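You operate a simulated robot arm through the tools that you are given. There is no shell and no other tool. Be economical: measure what you need, move in short steps, check, and stop when the job is done.

You are at the controls of a simulated robot arm. One attempt, no reset.

JOB
Jog pane H-512 back into the LOAD band and put it in the blue rack.
Fine: switch the infeed on, hold the black jog button till the pane stands in the middle of the band, turn the main switch off before you lift the pane; leave the other controls and panes. Set down upright: what you pick out.

It is judged by the outcome, as a careful person would: the job done as asked, and still so three seconds after it is handed in. It fails if anything else is knocked over, pushed out of place, dropped, spilled or broken.

ROBOT AND FRAMES
A 6-joint arm with a fingered hand on a trunk, on a base that drives. Base frame: it is fixed to the floor where the robot stands at the start and does not move with it; the origin is under the middle of the robot, x ahead of it, y to its left, z up. Units: mm, degrees, N and s.
With the tool pointing down near the work surface it reaches from about 240 to 360 mm from the robot's upright axis, wherever it stands. Its first joint turns from -166.0 to 166.0 degrees. Places, roughly: black jog button [600, 0, 1200]; bronze pane [-1750, -250, 250]; clear pane [-1250, -250, 500]; foot bar [1100, -800, 100]; green pane [-1500, -250, 500]; green start button [500, -200, 1200]; grey pane [-1250, 250, 750]; height gauge [1500, -600, 1100]; infeed section switch [500, 0, 1300]; lamp wall section switch [500, -200, 1300]; main switch [500, -200, 1100]; red lever [1500, -800, 700]; red stop button [500, -300, 1200]; speed dial [500, 0, 1100]; stop block [1500, -800, 600]; washer section switch [500, -100, 1300]. Payload 3.2 kg.
The tool frame sits at the grasp point between the pads (the TCP): z along the fingers, y along the line on which they close. The tips reach 22 mm beyond it. Largest opening 112 mm; the body of the gripper starts 60 mm behind the TCP. The gripper is a hand of 3 fingers: y runs from the thumb to the fingers, the wrist lies at [0, 0, -218] in the tool frame, and closing takes about 1.5 s.
Orientation is that of the tool frame in the base frame, as a unit quaternion [w, x, y, z]. With the fingers straight down and closing along the base's y, the tool's x points along the base's -x, its y along +y and its z along -z.

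CONTROLS
- The arm moves only by the tool jog_arm. Its argument "rows" is a list of rows, each a list of 6 numbers: the shift along the tool's x, y, z in m, then the turn, a rotation vector about the tool's x, y, z in degrees. In form: [[x, y, z, ax, ay, az], ...]. A call has 1 to 12 rows; each row is the pose to reach, as a shift and turn from the pose commanded when the call began, along the tool's axes at that moment. "gripper" is the finger opening in m, from 0 to 0.112, set as the call begins (left out, the last holds). Rows are played at 5 a second. More than 50 mm and 8.6 degrees between two rows, or a gripper value outside its range, and nothing of the call is played. A pose out of reach is approached as far as the arm can. The call stops where the force on the tool passes 40 N (or 10 N more than at its start, if that is more) or the arm is blocked; 0.2 s more then pass. Each finger travels about 108 mm/s and halts on what it meets, pressing with about 32 N; the grip force reading is that of the motor and also rises with nothing between the fingers. The clock runs only during rows and for 0.2 s after the last one: add rows that repeat a pose to give the fingers time. The reply holds the time, the measured pose of the TCP, the force on the tool along the base axes, the opening and the grip force, in the units named above and with some noise, with the torque about the TCP (base axes, N m) and any sound that the robot's microphone picked up, and new pictures: "show" is both (left out), scene, wrist or none.
- Cameras (640 x 400 px; columns grow to the right, rows downward): "scene" is now at [31.9, 121.6, 1494.8]; the picture's right is [-0.54, -0.84, 0.00], its down [-0.48, 0.31, -0.82] and it looks along [0.69, -0.44, -0.57] (base axes); focal length 251 px, centre (320, 200). "wrist" rides on the gripper at [66, 3, -80] in the tool frame; the picture's right is [-0.05, 1.00, 0.00], its down [-0.77, -0.04, -0.64] and it looks along [-0.64, -0.03, 0.77] (tool axes); focal length 275 px, centre (320, 200). There is no depth. A picture from a camera that has moved, and an enlarged one, comes with that camera's place and axes in the base frame and with its lens. The place of the scene camera against the robot may be out by one fixed shift of up to 25 mm in any direction.
- slide_trunk(by): slides the trunk up (or, below 0, down) by that many mm; the arm and the scene camera ride with it, the base frame stays. It gives what a move gives, with no picture.
- drive_base(legs): drives the robot by 1 to 6 legs, each [ahead, turn to the left] in mm and degrees, along the robot's own axes; the way and the turn of a leg run together, so that a leg with both is an arc; at most 1500 mm and 180 degrees a leg. The arm and the cameras ride along, it lands a little off, and it stops where it bumps. It gives what a move gives, and a new picture of the scene camera.
- hand_shape(shape): the hand has 3 fingers and takes this shape, open, in about a second: jaw (thumb against the fingers, like two jaws); tri (thumb and two fingers); tip (a fingertip pinch); poke (one finger out to press); point (the index stretched); flat (the hand flat); cup (the hand cupped); fist (a fist). The gripper value then closes the fingers along that shape, each until it touches; the sizes above hold for jaw. It gives what a move gives, with no picture.
- aim_head(pan, tilt): turns the head with the scene camera to pan (to the left, within 155 degrees either way) and tilt (down, from -29 to 69), counted from straight ahead of the robot. It gives what a move gives, and a new picture of the scene camera.
- inspect(camera, box): a new picture of the part [left, top, right, bottom] of that camera's present view, enlarged. The clock stands still meanwhile.
- finish_job(): hands the job in; it is judged then, once.

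Work in short steps. Places have to be worked out from the pictures, the camera data and where the tool is seen: move nearer, look again, correct. Check each grasp and each placing, and mend what went wrong. You have 120 turns and 260 pictures in all, those below and enlarged ones among them. Open the gripper and draw the arm clear of the work before you hand the job in, unless the task says otherwise; then end with one line.

The tools are called after "Request:" as name(argument=value, ...) on one line, values as JSON. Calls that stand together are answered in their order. jog_arm: Moves the arm, as the interface text tells. Its arguments: {"type":"object","properties":{"rows":{"type":"array","items":{"type":"array","items":{"type":"number"}}},"gripper":{"type":"number"},"show":{"type":"string","enum":["both","scene","wrist","none"]}},"required":["rows"]} The other tools are called the same way: slide_trunk (by) slides the trunk up or down; hand_shape (shape) gives the hand a shape; drive_base (legs) drives the base; aim_head (pan, tilt) turns the head that bears the scene camera; inspect (camera, box) takes an enlarged picture of a part of a camera's view; finish_job () hands the job in.

At the start:

```text
clock: 0.0
eef_pos: [386.4, -112.6, 1000.1]
tool_rot: [0.0, 0.001, 1.0, 0.0]
ft_force: [-0.1, 0.6, 0.3]
wrist_torque: [0.0, -0.02, 0.0]
opening: 111.8
grip_force: 0.0
shape: jaw
trunk travel left (down, up): [-525.0, 65.0]
robot x, y, heading: [-0.7, -1.7, -0.2]
head pan, tilt: [-32.4, 34.7]
```

scene: 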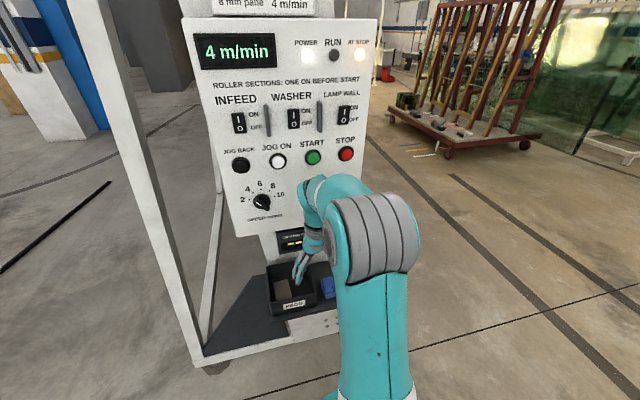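
wrist: 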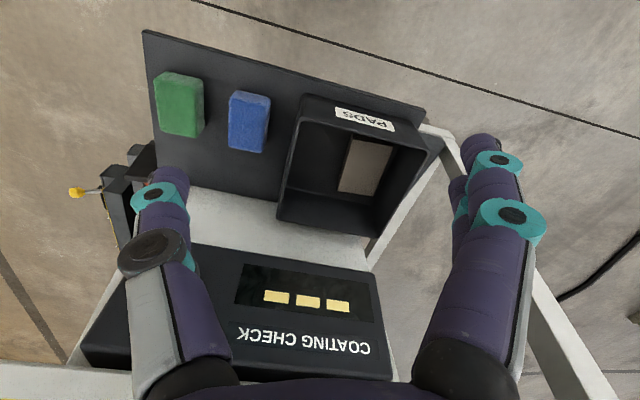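

The panel is ahead of me. I'll look closely at it and the surroundings before moving.

Request:
inspect(camera="scene", box=[180, 0, 400, 140])

Request:
inspect(camera="scene", box=[200, 120, 400, 320])

Request:
aim_head(pan=-32, tilt=0)

Request:
aim_head(pan=40, tilt=20)

Request:
aim_head(pan=150, tilt=20)

Request:
aim_head(pan=-150, tilt=20)

Request:
aim_head(pan=-85, tilt=20)

```text
2.86 times, centred on (290, 70) of scene
camera zoom: at [31.9, 121.6, 1494.8], right [-0.54, -0.84, 0.0], down [-0.48, 0.31, -0.82], along [0.69, -0.44, -0.57], focal length 717 px, centre (406, 571)
```

zoom: 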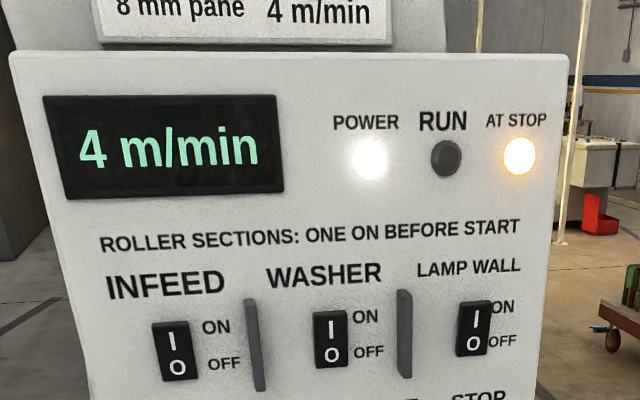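

```text
2.00 times, centred on (300, 220) of scene
camera zoom: at [31.9, 121.6, 1494.8], right [-0.54, -0.84, 0.0], down [-0.48, 0.31, -0.82], along [0.69, -0.44, -0.57], focal length 502 px, centre (360, 160)
```

zoom: 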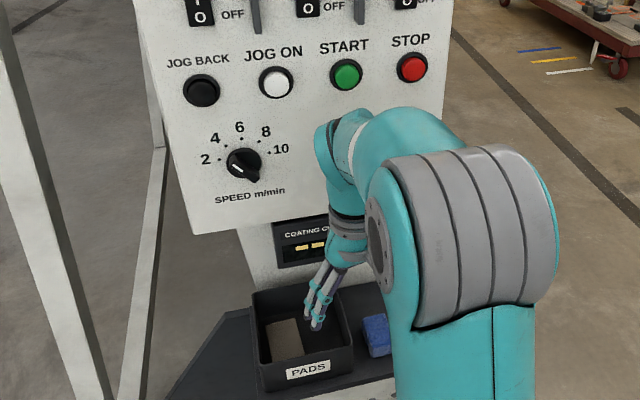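

```text
clock: 1.0
eef_pos: [384.3, -112.6, 999.8]
tool_rot: [0.0, 0.001, 1.0, 0.0]
ft_force: [-0.1, -0.6, -0.1]
wrist_torque: [0.02, 0.02, -0.02]
opening: 112.0
grip_force: 0.1
shape: jaw
trunk travel left (down, up): [-525.0, 65.0]
robot x, y, heading: [-2.0, -1.6, -0.1]
head pan, tilt: [-32.0, 0.0]
camera scene: at [33.7, 121.2, 1550.5], right [-0.53, -0.85, 0.0], down [0.0, 0.0, -1.0], along [0.85, -0.53, 0.0], focal length 251 px, centre (320, 200)
```

scene: 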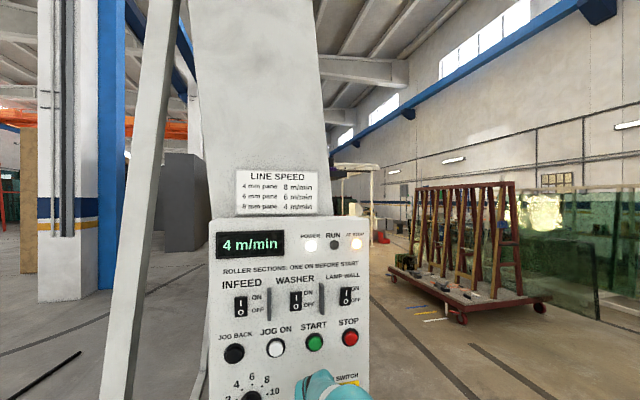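

```text
clock: 2.4
eef_pos: [386.1, -111.4, 1000.1]
tool_rot: [0.001, 0.001, 1.0, 0.001]
ft_force: [0.1, -0.2, -0.6]
wrist_torque: [0.03, -0.01, -0.02]
opening: 111.8
grip_force: 0.1
shape: jaw
trunk travel left (down, up): [-525.0, 65.0]
robot x, y, heading: [2.5, -2.3, 0.2]
head pan, tilt: [40.0, 20.0]
camera scene: at [28.8, 228.7, 1518.3], right [0.64, -0.77, 0.0], down [-0.26, -0.22, -0.94], along [0.72, 0.6, -0.34], focal length 251 px, centre (320, 200)
```

scene: 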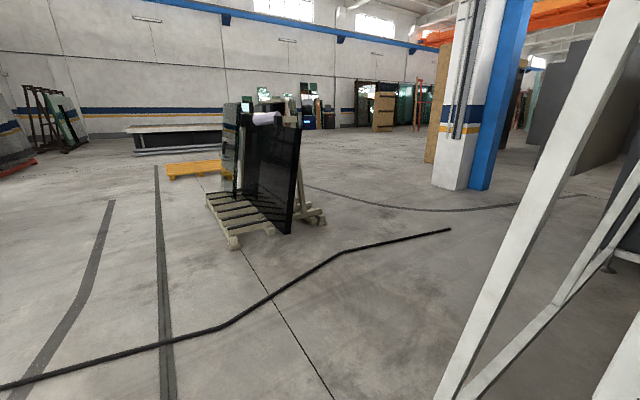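

```text
clock: 4.3
eef_pos: [386.8, -112.5, 999.9]
tool_rot: [0.001, 0.001, 1.0, 0.0]
ft_force: [-0.2, 0.0, 0.7]
wrist_torque: [0.01, -0.03, -0.01]
opening: 112.0
grip_force: 0.1
shape: jaw
trunk travel left (down, up): [-525.0, 65.0]
robot x, y, heading: [-1.8, -2.0, 0.1]
head pan, tilt: [150.0, 20.0]
camera scene: at [-123.2, 215.5, 1518.3], right [0.5, 0.87, 0.0], down [0.3, -0.17, -0.94], along [-0.81, 0.47, -0.34], focal length 251 px, centre (320, 200)
```

scene: 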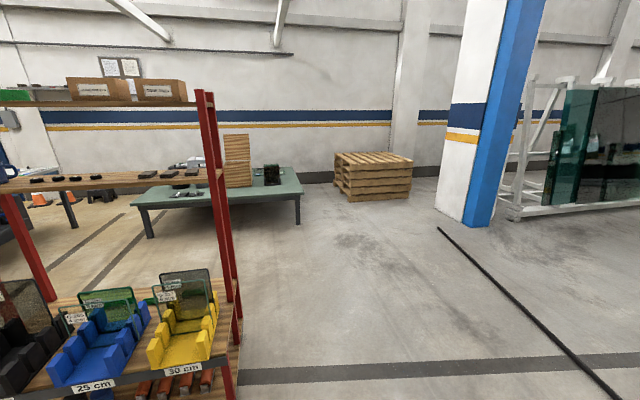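

```text
clock: 8.4
eef_pos: [386.5, -111.7, 999.4]
tool_rot: [0.001, 0.001, 1.0, 0.001]
ft_force: [-0.6, -0.3, 0.3]
wrist_torque: [-0.02, 0.04, 0.01]
opening: 112.0
grip_force: 0.0
shape: jaw
trunk travel left (down, up): [-525.0, 65.0]
robot x, y, heading: [-3.6, -3.2, 0.1]
head pan, tilt: [-150.0, 20.0]
camera scene: at [-123.3, 122.3, 1518.3], right [-0.5, 0.87, 0.0], down [0.3, 0.17, -0.94], along [-0.81, -0.47, -0.34], focal length 251 px, centre (320, 200)
```

scene: 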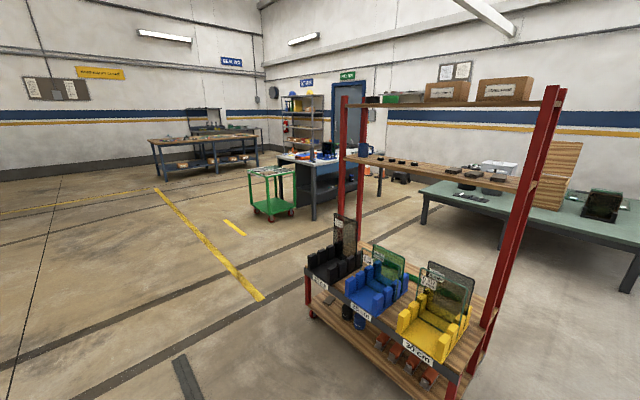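

```text
clock: 9.8
eef_pos: [385.2, -113.1, 1000.5]
tool_rot: [0.0, 0.001, 1.0, -0.001]
ft_force: [0.3, 0.6, -0.3]
wrist_torque: [-0.02, -0.03, 0.0]
opening: 111.9
grip_force: 0.0
shape: jaw
trunk travel left (down, up): [-525.0, 65.0]
robot x, y, heading: [-1.7, -4.9, -0.0]
head pan, tilt: [-85.0, 20.0]
camera scene: at [-34.6, 76.1, 1518.3], right [-1.0, -0.09, 0.0], down [-0.03, 0.34, -0.94], along [0.08, -0.94, -0.34], focal length 251 px, centre (320, 200)
```

scene: 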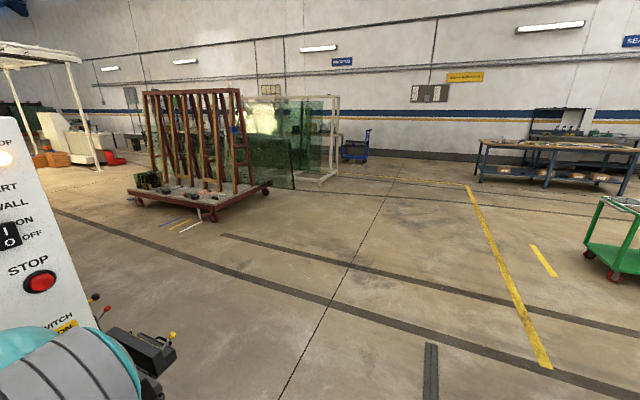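

I see the panel, with racks on a shelf behind me. I still need to find the conveyor, so I'll look straight ahead and down.

Request:
aim_head(pan=5, tilt=25)

Request:
aim_head(pan=-60, tilt=30)

Request:
aim_head(pan=-150, tilt=40)

Request:
inspect(camera="scene", box=[280, 80, 520, 320])

```text
clock: 11.4
eef_pos: [386.1, -111.6, 1000.5]
tool_rot: [0.0, 0.001, 1.0, 0.0]
ft_force: [-0.6, -0.4, -0.1]
wrist_torque: [0.02, 0.03, -0.03]
opening: 111.9
grip_force: 0.0
shape: jaw
trunk travel left (down, up): [-525.0, 65.0]
robot x, y, heading: [-0.9, -4.2, 0.1]
head pan, tilt: [5.0, 25.0]
camera scene: at [49.2, 176.9, 1510.2], right [0.09, -1.0, 0.0], down [-0.42, -0.04, -0.91], along [0.9, 0.08, -0.42], focal length 251 px, centre (320, 200)
```

scene: 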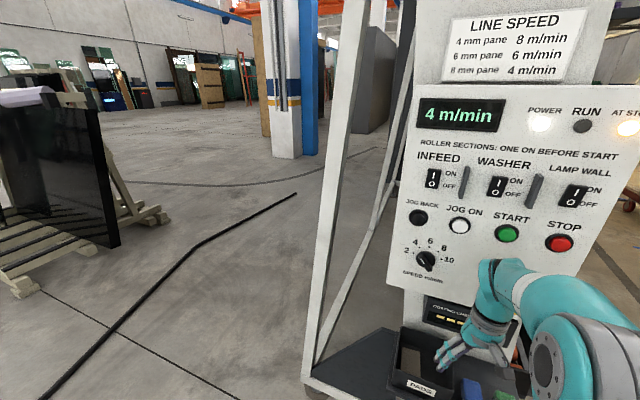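

```text
clock: 12.8
eef_pos: [385.6, -111.2, 999.9]
tool_rot: [0.001, 0.001, 1.0, 0.0]
ft_force: [-0.2, -0.2, 0.4]
wrist_torque: [-0.02, 0.0, -0.02]
opening: 111.9
grip_force: 0.1
shape: jaw
trunk travel left (down, up): [-525.0, 65.0]
robot x, y, heading: [-0.2, -1.2, -0.1]
head pan, tilt: [-60.0, 30.0]
camera scene: at [2.7, 90.6, 1502.2], right [-0.87, -0.5, 0.0], down [-0.25, 0.43, -0.87], along [0.43, -0.75, -0.5], focal length 251 px, centre (320, 200)
```

scene: 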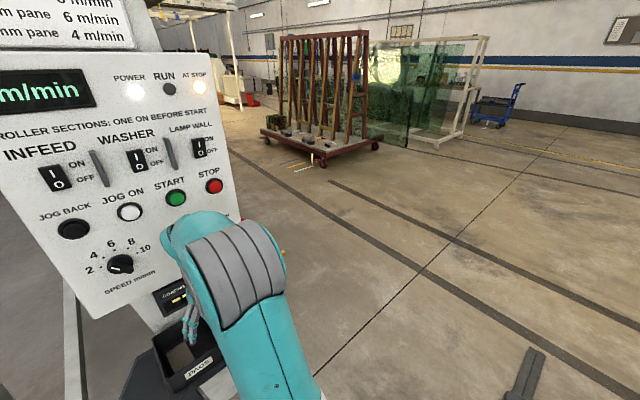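

```text
clock: 14.4
eef_pos: [387.7, -111.9, 998.8]
tool_rot: [0.002, 0.001, 1.0, 0.001]
ft_force: [-0.9, 0.2, 0.3]
wrist_torque: [0.0, -0.04, 0.01]
opening: 112.0
grip_force: 0.0
shape: jaw
trunk travel left (down, up): [-525.0, 65.0]
robot x, y, heading: [-2.9, -1.8, 0.1]
head pan, tilt: [-150.0, 40.0]
camera scene: at [-116.2, 126.3, 1486.9], right [-0.5, 0.87, 0.0], down [0.56, 0.32, -0.77], along [-0.66, -0.38, -0.64], focal length 251 px, centre (320, 200)
```

scene: 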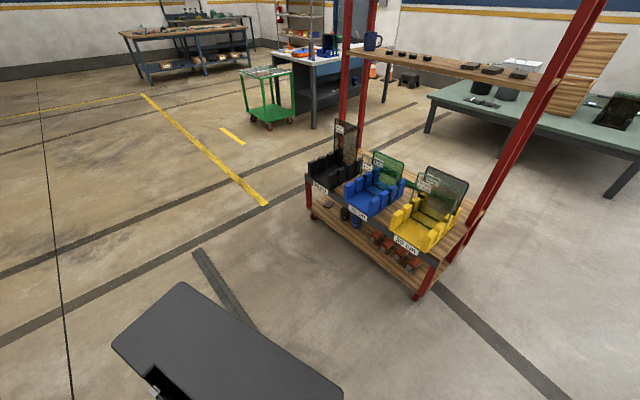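

```text
1.67 times, centred on (400, 200) of scene
camera zoom: at [-116.2, 126.3, 1486.9], right [-0.5, 0.87, 0.0], down [0.56, 0.32, -0.77], along [-0.66, -0.38, -0.64], focal length 418 px, centre (187, 200)
```

zoom: 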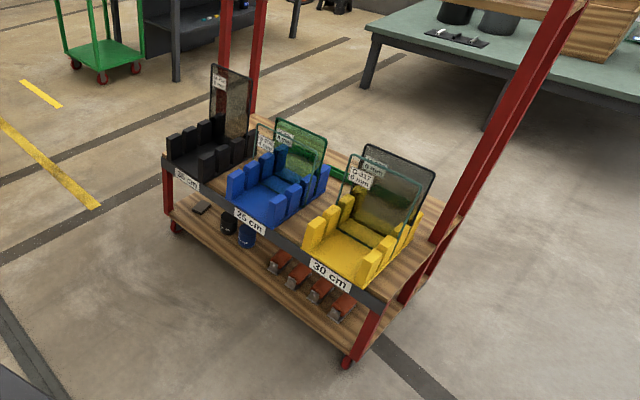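

The conveyor isn't visible from here. I'll back away and look at the whole machine.

Request:
drive_base(legs=[[-450, 0]])

Request:
aim_head(pan=-15, tilt=20)

```text
clock: 17.1
eef_pos: [-66.0, -113.2, 999.8]
tool_rot: [0.001, -0.001, 1.0, -0.001]
ft_force: [-0.7, -0.7, 0.6]
wrist_torque: [0.02, -0.01, -0.02]
opening: 111.9
grip_force: 0.1
shape: jaw
trunk travel left (down, up): [-525.0, 65.0]
robot x, y, heading: [-448.4, -2.2, 0.3]
head pan, tilt: [-150.0, 40.0]
camera scene: at [-567.5, 126.0, 1486.8], right [-0.5, 0.87, 0.0], down [0.56, 0.32, -0.77], along [-0.66, -0.38, -0.64], focal length 251 px, centre (320, 200)
```

scene: 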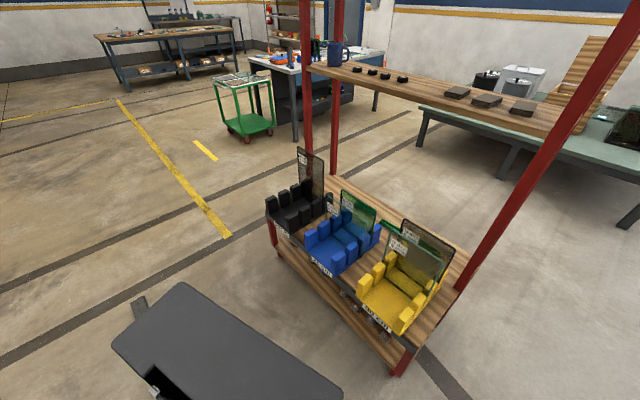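

```text
clock: 19.3
eef_pos: [-65.5, -113.4, 999.1]
tool_rot: [0.001, -0.001, 1.0, 0.0]
ft_force: [0.0, 0.2, 0.3]
wrist_torque: [0.05, -0.03, -0.02]
opening: 111.9
grip_force: 0.0
shape: jaw
trunk travel left (down, up): [-525.0, 65.0]
robot x, y, heading: [-448.3, -3.5, 0.4]
head pan, tilt: [-15.0, 20.0]
camera scene: at [-403.5, 144.5, 1518.3], right [-0.26, -0.97, 0.0], down [-0.33, 0.09, -0.94], along [0.91, -0.24, -0.34], focal length 251 px, centre (320, 200)
```

scene: 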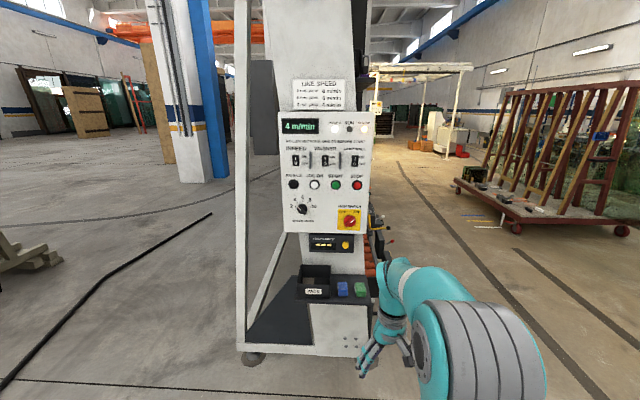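

The line runs along +x behind the panel, facing right. I'll drive around to its front side to look.

Request:
drive_base(legs=[[0, -50], [1400, 0]])

Request:
aim_head(pan=80, tilt=20)

```text
clock: 28.6
eef_pos: [623.8, -1437.1, 1000.5]
tool_rot: [0.0, 0.419, 0.908, 0.0]
ft_force: [-0.1, -1.2, -0.1]
wrist_torque: [0.01, 0.0, 0.0]
opening: 111.9
grip_force: 0.1
shape: jaw
trunk travel left (down, up): [-525.0, 65.0]
robot x, y, heading: [453.7, -1072.5, -49.5]
head pan, tilt: [-15.0, 20.0]
camera scene: at [602.2, -997.0, 1518.3], right [-0.9, -0.43, 0.0], down [-0.15, 0.31, -0.94], along [0.4, -0.85, -0.34], focal length 251 px, centre (320, 200)
```

scene: 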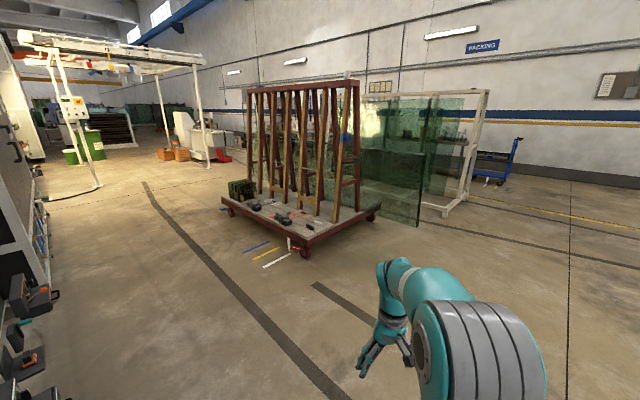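

```text
clock: 30.3
eef_pos: [624.4, -1437.5, 1001.1]
tool_rot: [0.001, 0.42, 0.908, 0.0]
ft_force: [-0.6, 0.0, 0.1]
wrist_torque: [-0.01, 0.0, -0.01]
opening: 112.1
grip_force: 0.1
shape: jaw
trunk travel left (down, up): [-525.0, 65.0]
robot x, y, heading: [457.9, -1070.3, -49.6]
head pan, tilt: [80.0, 20.0]
camera scene: at [642.5, -865.6, 1518.3], right [0.51, -0.86, 0.0], down [-0.29, -0.17, -0.94], along [0.81, 0.48, -0.34], focal length 251 px, centre (320, 200)
```

scene: 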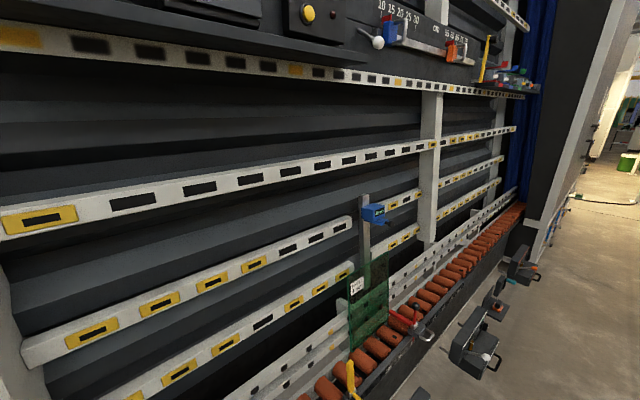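

The infeed wall is visible, with a green pane standing on the orange rollers. I'll look more closely and scan along the line.

Request:
inspect(camera="scene", box=[270, 180, 590, 400])

Request:
aim_head(pan=110, tilt=40)

Request:
aim_head(pan=80, tilt=50)

```text
1.82 times, centred on (430, 290) of scene
camera zoom: at [642.5, -865.6, 1518.3], right [0.51, -0.86, 0.0], down [-0.29, -0.17, -0.94], along [0.81, 0.48, -0.34], focal length 456 px, centre (120, 36)
```

zoom: 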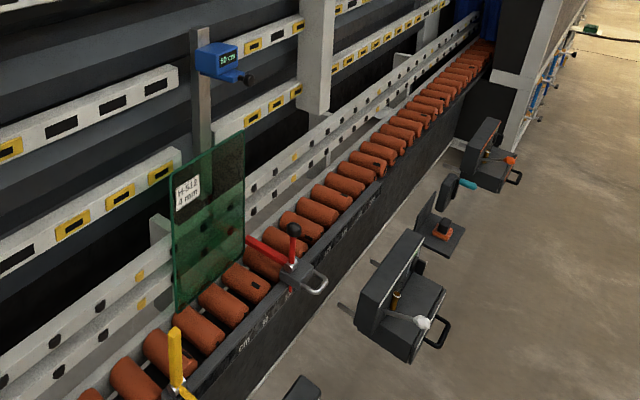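

```text
clock: 31.2
eef_pos: [624.9, -1436.8, 1001.2]
tool_rot: [0.0, 0.42, 0.908, 0.0]
ft_force: [-0.1, 0.5, -0.4]
wrist_torque: [-0.02, 0.01, 0.01]
opening: 111.9
grip_force: 0.1
shape: jaw
trunk travel left (down, up): [-525.0, 65.0]
robot x, y, heading: [457.0, -1067.4, -49.8]
head pan, tilt: [110.0, 40.0]
camera scene: at [604.2, -838.8, 1486.9], right [0.87, -0.49, 0.0], down [-0.32, -0.56, -0.77], along [0.38, 0.67, -0.64], focal length 251 px, centre (320, 200)
```

scene: 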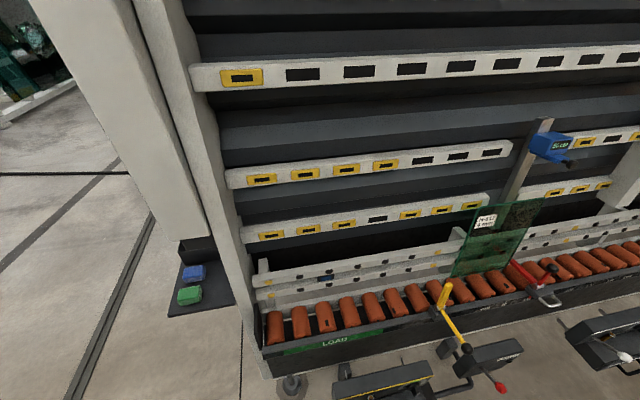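

```text
clock: 32.2
eef_pos: [623.5, -1436.3, 1000.5]
tool_rot: [0.001, 0.419, 0.908, -0.001]
ft_force: [1.0, -0.5, -0.4]
wrist_torque: [0.03, -0.02, 0.0]
opening: 111.7
grip_force: 0.1
shape: jaw
trunk travel left (down, up): [-525.0, 65.0]
robot x, y, heading: [455.4, -1069.5, -49.7]
head pan, tilt: [80.0, 50.0]
camera scene: at [628.5, -873.6, 1472.7], right [0.51, -0.86, 0.0], down [-0.66, -0.39, -0.64], along [0.55, 0.33, -0.77], focal length 251 px, centre (320, 200)
```

scene: 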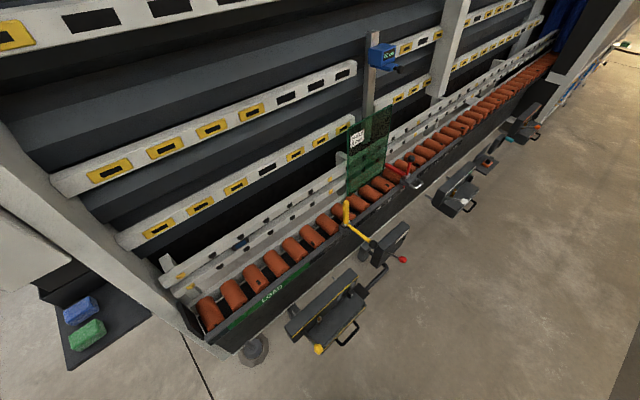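

Request:
aim_head(pan=120, tilt=50)

Request:
inspect(camera="scene", box=[200, 140, 520, 340])

Request:
inspect(camera="scene", box=[400, 80, 640, 230])

```text
clock: 33.2
eef_pos: [623.1, -1437.1, 999.8]
tool_rot: [0.001, 0.419, 0.908, 0.0]
ft_force: [0.5, -0.3, 0.1]
wrist_torque: [-0.02, -0.03, -0.01]
opening: 111.9
grip_force: 0.0
shape: jaw
trunk travel left (down, up): [-525.0, 65.0]
robot x, y, heading: [454.3, -1072.7, -49.5]
head pan, tilt: [120.0, 50.0]
camera scene: at [588.0, -840.2, 1472.7], right [0.94, -0.34, 0.0], down [-0.26, -0.72, -0.64], along [0.22, 0.61, -0.77], focal length 251 px, centre (320, 200)
```

scene: 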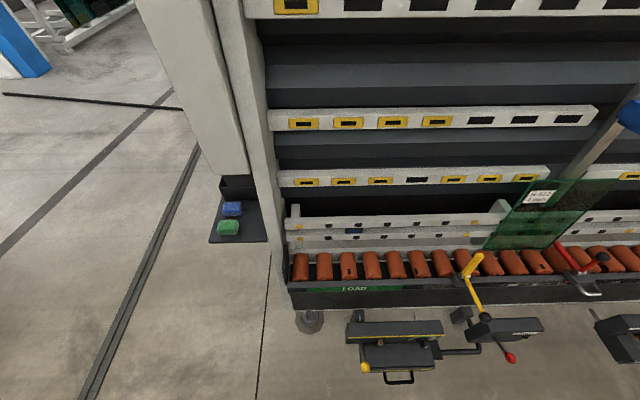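

```text
2.00 times, centred on (360, 240) of scene
camera zoom: at [588.0, -840.2, 1472.7], right [0.94, -0.34, 0.0], down [-0.26, -0.72, -0.64], along [0.22, 0.61, -0.77], focal length 502 px, centre (240, 120)
```

zoom: 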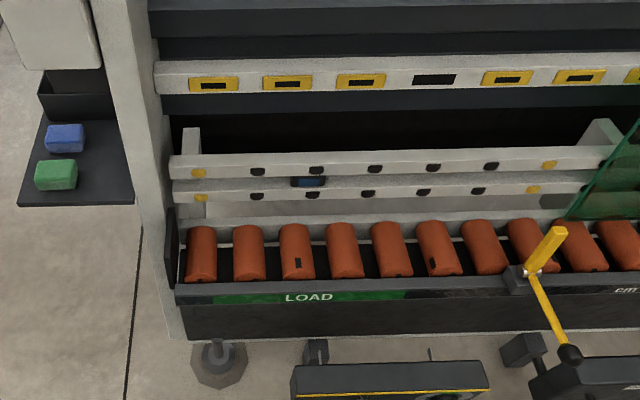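

```text
2.67 times, centred on (520, 155) of scene
camera zoom: at [588.0, -840.2, 1472.7], right [0.94, -0.34, 0.0], down [-0.26, -0.72, -0.64], along [0.22, 0.61, -0.77], focal length 669 px, centre (-213, 320)
```

zoom: 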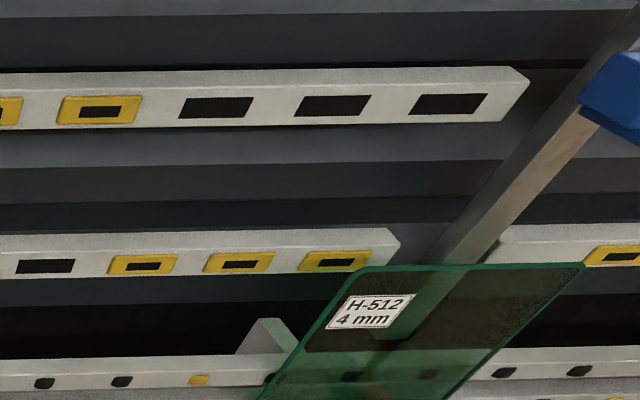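

The line is rotated about −19°, running along (0.94, −0.34). I'll zoom in on the blue thing on the rail in the band and on the yellow lever.

Request:
inspect(camera="scene", box=[280, 200, 420, 300])

Request:
inspect(camera="scene", box=[420, 170, 640, 340])

```text
4.00 times, centred on (350, 250) of scene
camera zoom: at [588.0, -840.2, 1472.7], right [0.94, -0.34, 0.0], down [-0.26, -0.72, -0.64], along [0.22, 0.61, -0.77], focal length 1004 px, centre (200, 0)
```

zoom: 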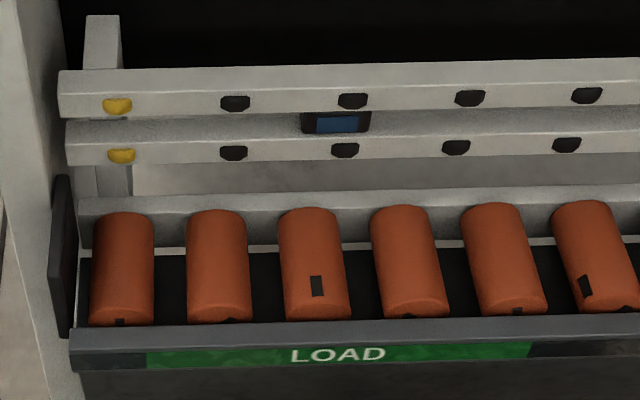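

```text
2.35 times, centred on (530, 255) of scene
camera zoom: at [588.0, -840.2, 1472.7], right [0.94, -0.34, 0.0], down [-0.26, -0.72, -0.64], along [0.22, 0.61, -0.77], focal length 590 px, centre (-174, 71)
```

zoom: 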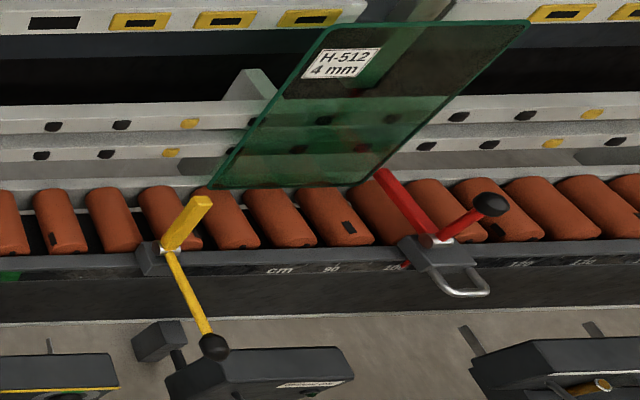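

No obstruction: the yellow arm is raised and the red one stops the pane on its downstream side. By my estimate the pane must travel about 590 mm back. Now I'll return to the panel and stand square to it (heading −18°) at a distance.

Request:
drive_base(legs=[[0, -9.7], [-1319, 0], [0, 41.4]])

Request:
aim_head(pan=-12, tilt=20)

Request:
inspect(camera="scene", box=[220, 80, 420, 280])

Request:
hand_shape(shape="poke")

```text
clock: 42.5
eef_pos: [117.0, -162.1, 1000.0]
tool_rot: [0.001, 0.165, 0.986, 0.0]
ft_force: [0.5, 0.2, 0.6]
wrist_torque: [0.0, 0.06, -0.04]
opening: 111.7
grip_force: 0.1
shape: jaw
trunk travel left (down, up): [-525.0, 65.0]
robot x, y, heading: [-211.6, 67.0, -18.9]
head pan, tilt: [120.0, 50.0]
camera scene: at [-214.3, 324.0, 1472.7], right [0.98, 0.19, 0.0], down [0.15, -0.75, -0.64], along [-0.12, 0.63, -0.77], focal length 251 px, centre (320, 200)
```

scene: 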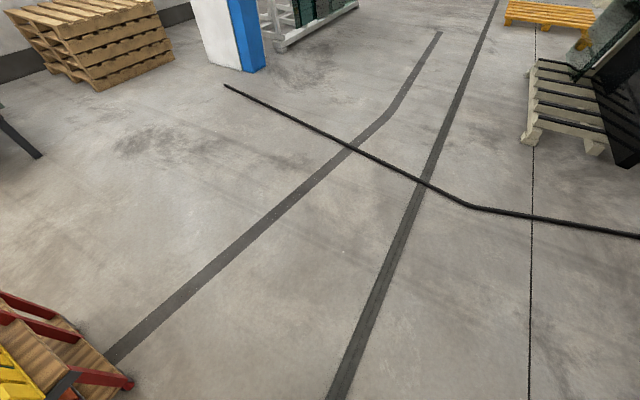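

```text
clock: 44.6
eef_pos: [116.1, -162.6, 1000.9]
tool_rot: [0.001, 0.165, 0.986, -0.001]
ft_force: [-0.6, 0.1, 0.4]
wrist_torque: [-0.02, -0.01, -0.01]
opening: 111.9
grip_force: 0.1
shape: jaw
trunk travel left (down, up): [-525.0, 65.0]
robot x, y, heading: [-209.5, 64.1, -18.6]
head pan, tilt: [-12.0, 20.0]
camera scene: at [-119.4, 200.7, 1518.3], right [-0.51, -0.86, 0.0], down [-0.29, 0.17, -0.94], along [0.81, -0.48, -0.34], focal length 251 px, centre (320, 200)
```

scene: 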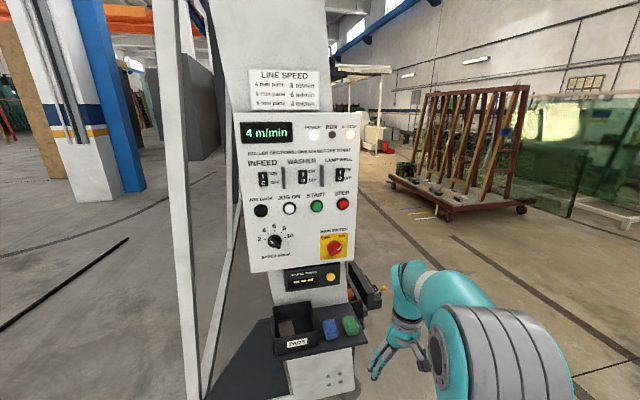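

```text
2.00 times, centred on (320, 180) of scene
camera zoom: at [-119.4, 200.7, 1518.3], right [-0.51, -0.86, 0.0], down [-0.29, 0.17, -0.94], along [0.81, -0.48, -0.34], focal length 502 px, centre (320, 240)
```

zoom: 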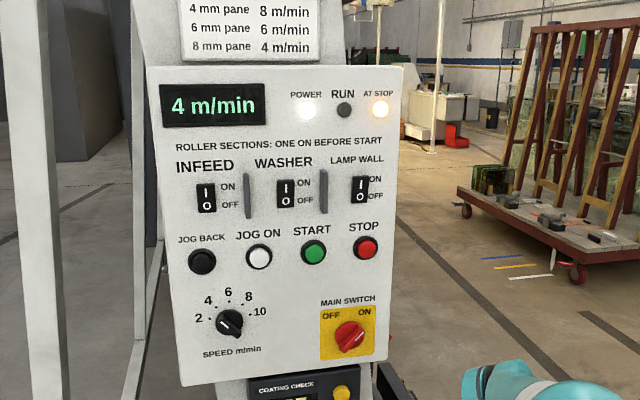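

```text
clock: 45.5
eef_pos: [116.5, -162.6, 999.8]
tool_rot: [0.0, 0.164, 0.986, 0.0]
ft_force: [0.0, 0.7, 0.6]
wrist_torque: [0.0, 0.0, 0.02]
opening: 0.2
grip_force: 0.1
shape: poke
trunk travel left (down, up): [-525.0, 65.0]
robot x, y, heading: [-214.7, 68.6, -18.7]
head pan, tilt: [-12.0, 20.0]
```

Next I rotate the tool to point horizontally forward, with the wrist fixed and in poke shape, well away from the panel.

Request:
jog_arm(rows=[[-0.0311, 0, -0.0022, 0, -8.2, 0], [-0.0616, 0, -0.0089, 0, -16.4, 0], [-0.0908, 0, -0.0198, 0, -24.6, 0], [-0.118, 0, -0.0347, 0, -32.8, 0], [-0.143, 0, -0.0534, 0, -41, 0], [-0.165, 0, -0.0755, 0, -49.2, 0], [-0.184, 0, -0.1005, 0, -57.4, 0], [-0.1989, 0, -0.1278, 0, -65.6, 0], [-0.2095, 0, -0.1569, 0, -73.8, 0], [-0.2159, 0, -0.187, 0, -82, 0], [-0.218, 0, -0.218, 0, -90, 0], [-0.218, 0, -0.218, 0, -90, 0]])

```text
clock: 48.1
eef_pos: [359.7, -245.0, 1293.8]
tool_rot: [0.645, 0.143, 0.74, -0.124]
ft_force: [0.8, -0.4, 1.1]
wrist_torque: [0.01, 0.02, -0.01]
opening: 0.0
grip_force: 0.1
shape: poke
out of reach, approached as far as the arm can: row 7, 8, 9, 10, 11, 12
trunk travel left (down, up): [-525.0, 65.0]
robot x, y, heading: [-215.6, 68.1, -18.7]
head pan, tilt: [-12.0, 20.0]
camera scene: at [-119.3, 200.5, 1518.3], right [-0.51, -0.86, 0.0], down [-0.29, 0.18, -0.94], along [0.81, -0.48, -0.34], focal length 251 px, centre (320, 200)
camera wrist: at [279.0, -210.2, 1239.7], right [0.38, 0.93, 0.05], down [-0.5, 0.16, 0.85], along [0.78, -0.34, 0.52], focal length 275 px, centre (320, 200)
```

scene: 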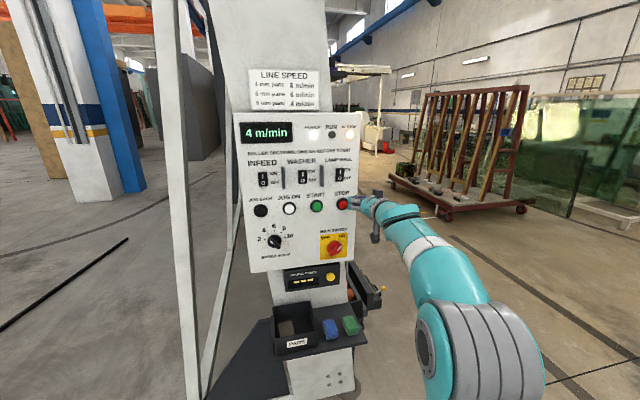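
wrist: 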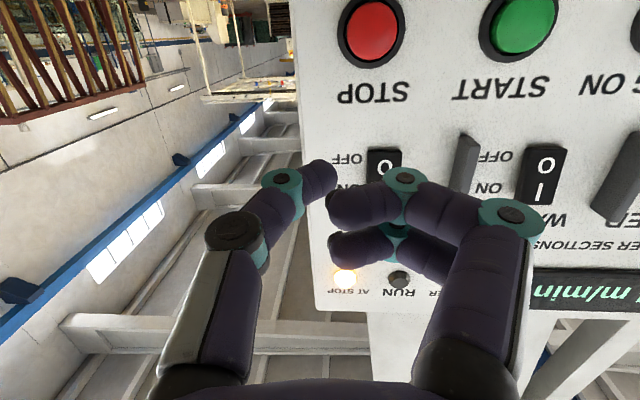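

The tool is nearly horizontal, pitched about 8° down. I'll check which finger is out in the poke shape.

Request:
inspect(camera="scene", box=[320, 160, 460, 260])

Request:
inspect(camera="wrist", box=[120, 100, 580, 400])

```text
4.00 times, centred on (390, 210) of scene
camera zoom: at [-119.3, 200.5, 1518.3], right [-0.51, -0.86, 0.0], down [-0.29, 0.18, -0.94], along [0.81, -0.48, -0.34], focal length 1004 px, centre (40, 160)
```

zoom: 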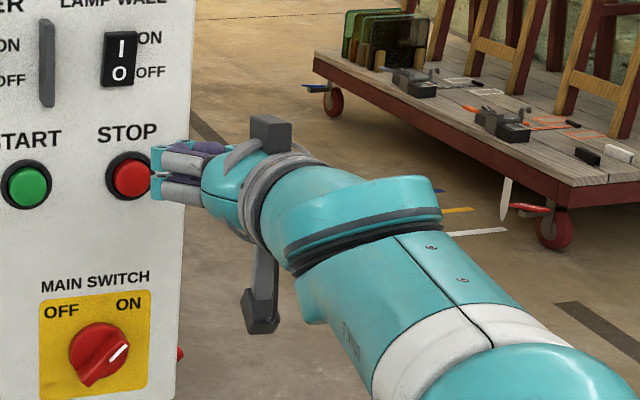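

```text
1.33 times, centred on (350, 250) of wrist
camera zoom: at [279.0, -210.2, 1239.7], right [0.38, 0.93, 0.05], down [-0.5, 0.16, 0.85], along [0.78, -0.34, 0.52], focal length 367 px, centre (280, 133)
```

zoom: 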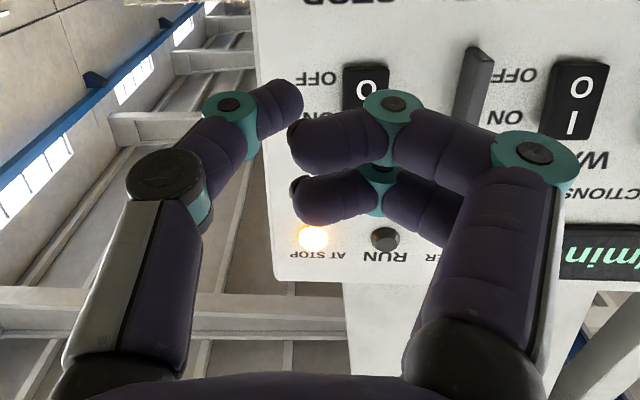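

No finger stands clearly out in poke. I'll try "point".

Request:
hand_shape(shape="point")

Request:
inspect(camera="wrist", box=[0, 0, 640, 400])

Request:
inspect(camera="scene", box=[320, 160, 460, 260])

```text
clock: 49.0
eef_pos: [360.3, -244.7, 1293.8]
tool_rot: [0.645, 0.144, 0.741, -0.124]
ft_force: [-0.4, -0.1, 0.8]
wrist_torque: [-0.01, -0.01, 0.0]
opening: 0.1
grip_force: 0.1
shape: point
trunk travel left (down, up): [-525.0, 65.0]
robot x, y, heading: [-216.3, 68.2, -18.9]
head pan, tilt: [-12.0, 20.0]
```

```text
1.00 times, centred on (320, 200) of wrist (not enlarged: the box is as wide or as high as the picture)
camera zoom: at [278.9, -210.0, 1239.3], right [0.38, 0.93, 0.05], down [-0.5, 0.16, 0.85], along [0.78, -0.34, 0.52], focal length 275 px, centre (320, 200)
```

zoom: 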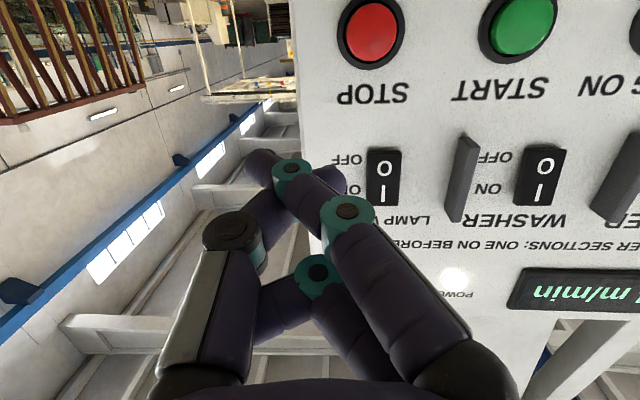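

```text
4.00 times, centred on (390, 210) of scene
camera zoom: at [-119.4, 200.7, 1518.3], right [-0.51, -0.86, 0.0], down [-0.29, 0.18, -0.94], along [0.81, -0.48, -0.34], focal length 1004 px, centre (40, 160)
```

zoom: 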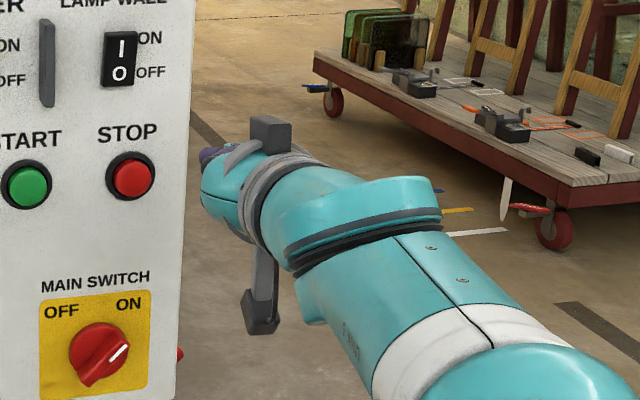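

Both shapes may be closed (opening ≈ 0). I'll hold still with the gripper value at maximum to see how the shape opens.

Request:
jog_arm(rows=[[0, 0, 0, 0, 0, 0], [0, 0, 0, 0, 0, 0], [0, 0, 0, 0, 0, 0], [0, 0, 0, 0, 0, 0], [0, 0, 0, 0, 0, 0], [0, 0, 0, 0, 0, 0]], gripper=0.112, show="wrist")

Request:
hand_shape(shape="poke")

Request:
jog_arm(rows=[[0, 0, 0, 0, 0, 0], [0, 0, 0, 0, 0, 0], [0, 0, 0, 0, 0, 0], [0, 0, 0, 0, 0, 0], [0, 0, 0, 0, 0, 0], [0, 0, 0, 0, 0, 0]], gripper=0.112, show="wrist")

```text
clock: 50.4
eef_pos: [360.0, -245.6, 1295.1]
tool_rot: [0.645, 0.143, 0.741, -0.123]
ft_force: [0.4, -0.4, 0.4]
wrist_torque: [-0.03, 0.01, 0.01]
opening: 0.0
grip_force: 0.0
shape: point
trunk travel left (down, up): [-525.0, 65.0]
robot x, y, heading: [-211.8, 66.8, -18.6]
head pan, tilt: [-12.0, 20.0]
camera wrist: at [278.9, -210.0, 1239.4], right [0.38, 0.93, 0.05], down [-0.5, 0.16, 0.85], along [0.78, -0.34, 0.52], focal length 275 px, centre (320, 200)
```

wrist: 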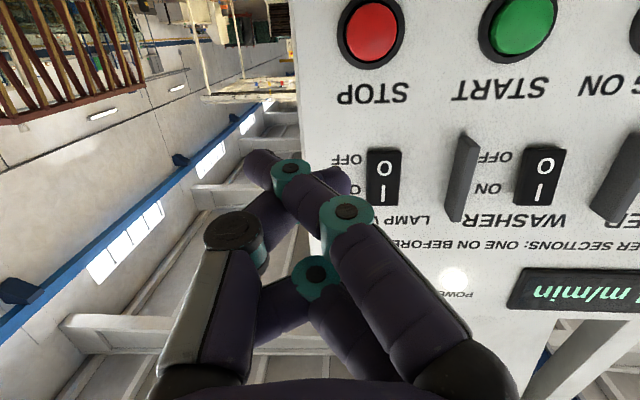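

```text
clock: 51.3
eef_pos: [361.1, -245.1, 1294.4]
tool_rot: [0.645, 0.143, 0.741, -0.123]
ft_force: [-0.3, 0.1, 0.5]
wrist_torque: [0.01, -0.04, 0.02]
opening: 0.2
grip_force: 0.1
shape: poke
trunk travel left (down, up): [-525.0, 65.0]
robot x, y, heading: [-213.7, 66.6, -18.8]
head pan, tilt: [-12.0, 20.0]
```

```text
clock: 52.7
eef_pos: [360.6, -244.7, 1294.9]
tool_rot: [0.644, 0.142, 0.742, -0.122]
ft_force: [1.1, -1.3, -0.2]
wrist_torque: [0.01, 0.0, 0.0]
opening: 0.0
grip_force: 0.0
shape: poke
trunk travel left (down, up): [-525.0, 65.0]
robot x, y, heading: [-213.9, 62.4, -18.8]
head pan, tilt: [-12.0, 20.0]
camera wrist: at [278.9, -210.0, 1239.4], right [0.38, 0.93, 0.05], down [-0.5, 0.16, 0.85], along [0.78, -0.34, 0.52], focal length 275 px, centre (320, 200)
```

wrist: 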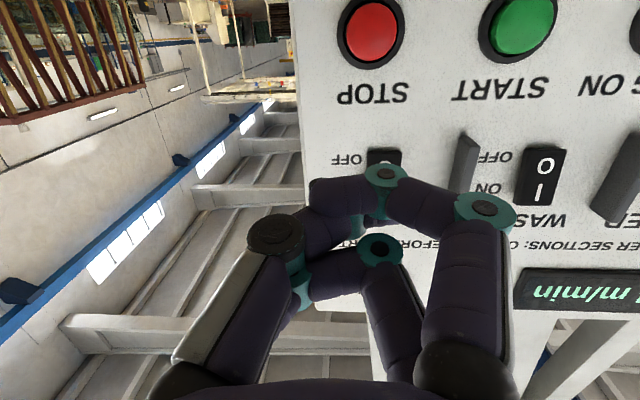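

I'll check "tip" closed, whose tip location should be well-defined near the TCP axis.

Request:
hand_shape(shape="tip")

Request:
jog_arm(rows=[[0, 0, 0, 0, 0, 0], [0, 0, 0, 0, 0, 0], [0, 0, 0, 0, 0, 0], [0, 0, 0, 0, 0, 0], [0, 0, 0, 0, 0, 0], [0, 0, 0, 0, 0, 0], [0, 0, 0, 0, 0, 0], [0, 0, 0, 0, 0, 0]], gripper=0.0, show="wrist")

Request:
inspect(camera="scene", box=[320, 160, 460, 260])

```text
clock: 53.6
eef_pos: [359.9, -245.5, 1294.4]
tool_rot: [0.645, 0.143, 0.741, -0.123]
ft_force: [0.1, 0.1, 0.6]
wrist_torque: [0.0, 0.0, 0.0]
opening: 15.7
grip_force: 0.2
shape: tip
trunk travel left (down, up): [-525.0, 65.0]
robot x, y, heading: [-217.1, 66.5, -19.0]
head pan, tilt: [-12.0, 20.0]
```

```text
clock: 55.4
eef_pos: [360.9, -245.0, 1292.9]
tool_rot: [0.645, 0.143, 0.741, -0.123]
ft_force: [-0.1, 0.0, -0.5]
wrist_torque: [-0.05, 0.0, -0.01]
opening: 0.4
grip_force: 32.1
shape: tip
trunk travel left (down, up): [-525.0, 65.0]
robot x, y, heading: [-211.8, 68.5, -19.0]
head pan, tilt: [-12.0, 20.0]
camera wrist: at [278.9, -210.0, 1239.4], right [0.38, 0.93, 0.05], down [-0.5, 0.16, 0.85], along [0.78, -0.34, 0.52], focal length 275 px, centre (320, 200)
```

wrist: 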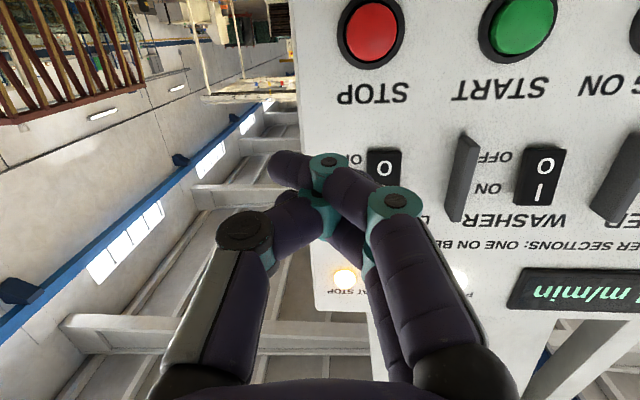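

```text
4.00 times, centred on (390, 210) of scene
camera zoom: at [-119.4, 200.7, 1518.3], right [-0.51, -0.86, 0.0], down [-0.29, 0.18, -0.94], along [0.81, -0.48, -0.34], focal length 1004 px, centre (40, 160)
```

zoom: 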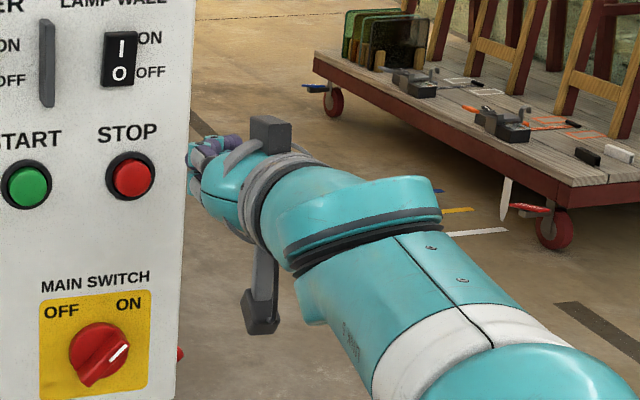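

Poke looked different before I set the gripper value. I'll re-enter poke and look without giving a gripper value.

Request:
hand_shape(shape="poke")

Request:
inspect(camera="wrist", box=[160, 100, 560, 350])

Request:
inspect(camera="scene", box=[340, 180, 400, 220])

```text
clock: 56.3
eef_pos: [360.4, -244.4, 1293.7]
tool_rot: [0.645, 0.142, 0.741, -0.123]
ft_force: [0.0, -0.3, 1.2]
wrist_torque: [0.0, -0.04, -0.01]
opening: 0.0
grip_force: 0.1
shape: poke
trunk travel left (down, up): [-525.0, 65.0]
robot x, y, heading: [-213.1, 70.6, -18.7]
head pan, tilt: [-12.0, 20.0]
```

```text
1.60 times, centred on (360, 225) of wrist
camera zoom: at [278.9, -210.0, 1239.4], right [0.38, 0.93, 0.05], down [-0.5, 0.16, 0.85], along [0.78, -0.34, 0.52], focal length 440 px, centre (256, 160)
```

zoom: 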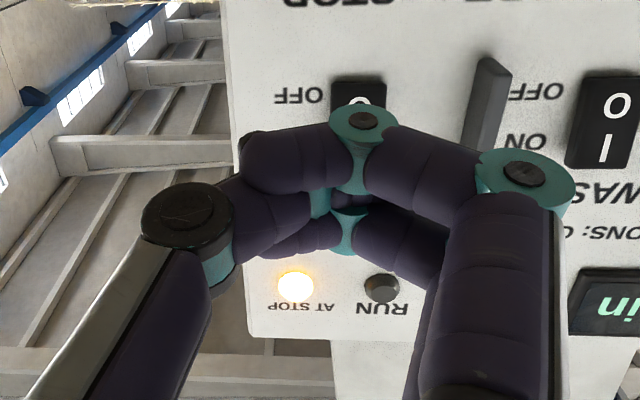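

```text
10.00 times, centred on (370, 200) of scene
camera zoom: at [-119.4, 200.7, 1518.3], right [-0.51, -0.86, 0.0], down [-0.29, 0.18, -0.94], along [0.81, -0.48, -0.34], focal length 2509 px, centre (-180, 200)
```

zoom: 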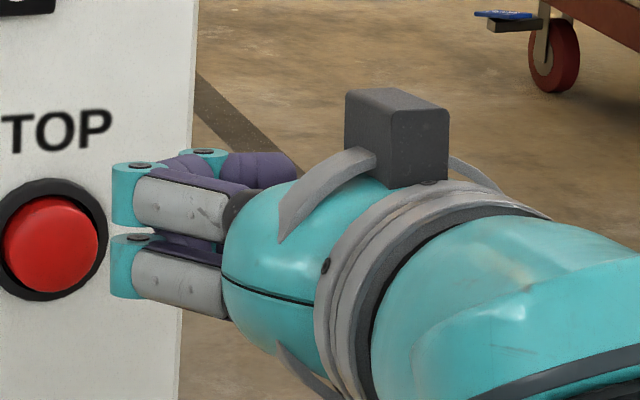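

Poke is ambiguous, so I'll use the jaw closed: tips at a known 22 mm beyond the TCP.

Request:
hand_shape(shape="jaw")

Request:
jog_arm(rows=[[0, 0, 0, 0, 0, 0], [0, 0, 0, 0, 0, 0], [0, 0, 0, 0, 0, 0], [0, 0, 0, 0, 0, 0], [0, 0, 0, 0, 0, 0], [0, 0, 0, 0, 0, 0], [0, 0, 0, 0, 0, 0], [0, 0, 0, 0, 0, 0]], gripper=0.0, show="both")

Request:
inspect(camera="scene", box=[340, 180, 400, 220])

```text
clock: 57.2
eef_pos: [360.3, -245.7, 1294.8]
tool_rot: [0.645, 0.142, 0.741, -0.123]
ft_force: [-0.1, -0.1, 0.2]
wrist_torque: [-0.01, -0.01, 0.03]
opening: 111.7
grip_force: 0.0
shape: jaw
trunk travel left (down, up): [-525.0, 65.0]
robot x, y, heading: [-212.3, 65.1, -18.6]
head pan, tilt: [-12.0, 20.0]
```

```text
clock: 59.0
eef_pos: [359.7, -245.2, 1295.3]
tool_rot: [0.644, 0.142, 0.741, -0.122]
ft_force: [0.4, -0.6, 0.2]
wrist_torque: [-0.01, 0.01, -0.02]
opening: 0.1
grip_force: 32.6
shape: jaw
trunk travel left (down, up): [-525.0, 65.0]
robot x, y, heading: [-217.2, 62.4, -18.7]
head pan, tilt: [-12.0, 20.0]
camera scene: at [-119.4, 200.7, 1518.3], right [-0.51, -0.86, 0.0], down [-0.29, 0.18, -0.94], along [0.81, -0.48, -0.34], focal length 251 px, centre (320, 200)
camera wrist: at [278.9, -210.0, 1239.4], right [0.38, 0.93, 0.05], down [-0.5, 0.16, 0.85], along [0.78, -0.34, 0.52], focal length 275 px, centre (320, 200)
```

scene: 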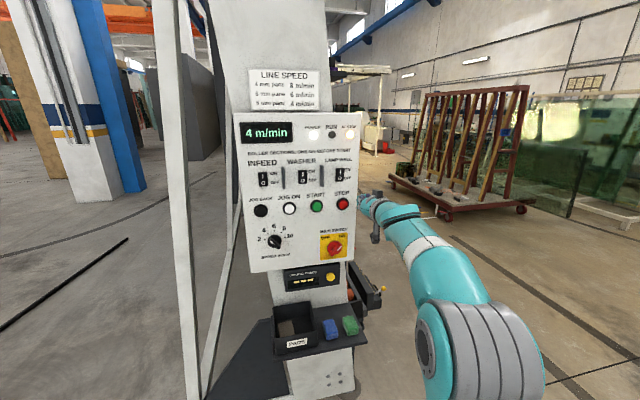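
wrist: 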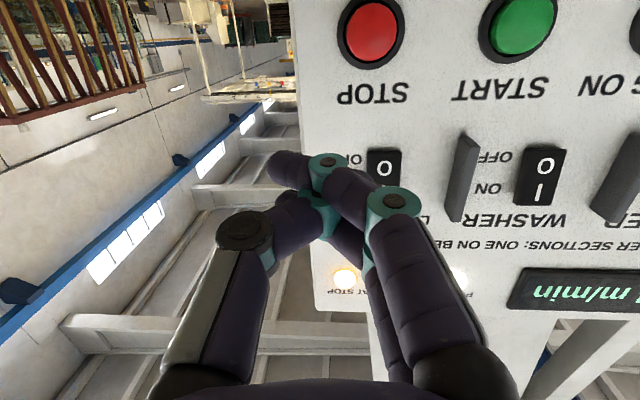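

```text
10.00 times, centred on (370, 200) of scene
camera zoom: at [-119.4, 200.7, 1518.3], right [-0.51, -0.86, 0.0], down [-0.29, 0.18, -0.94], along [0.81, -0.48, -0.34], focal length 2509 px, centre (-180, 200)
```

zoom: 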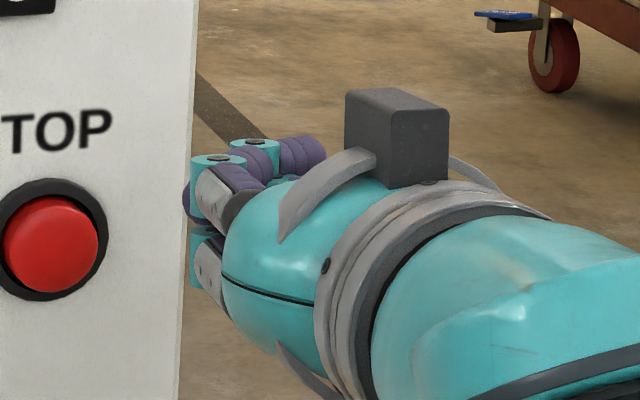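

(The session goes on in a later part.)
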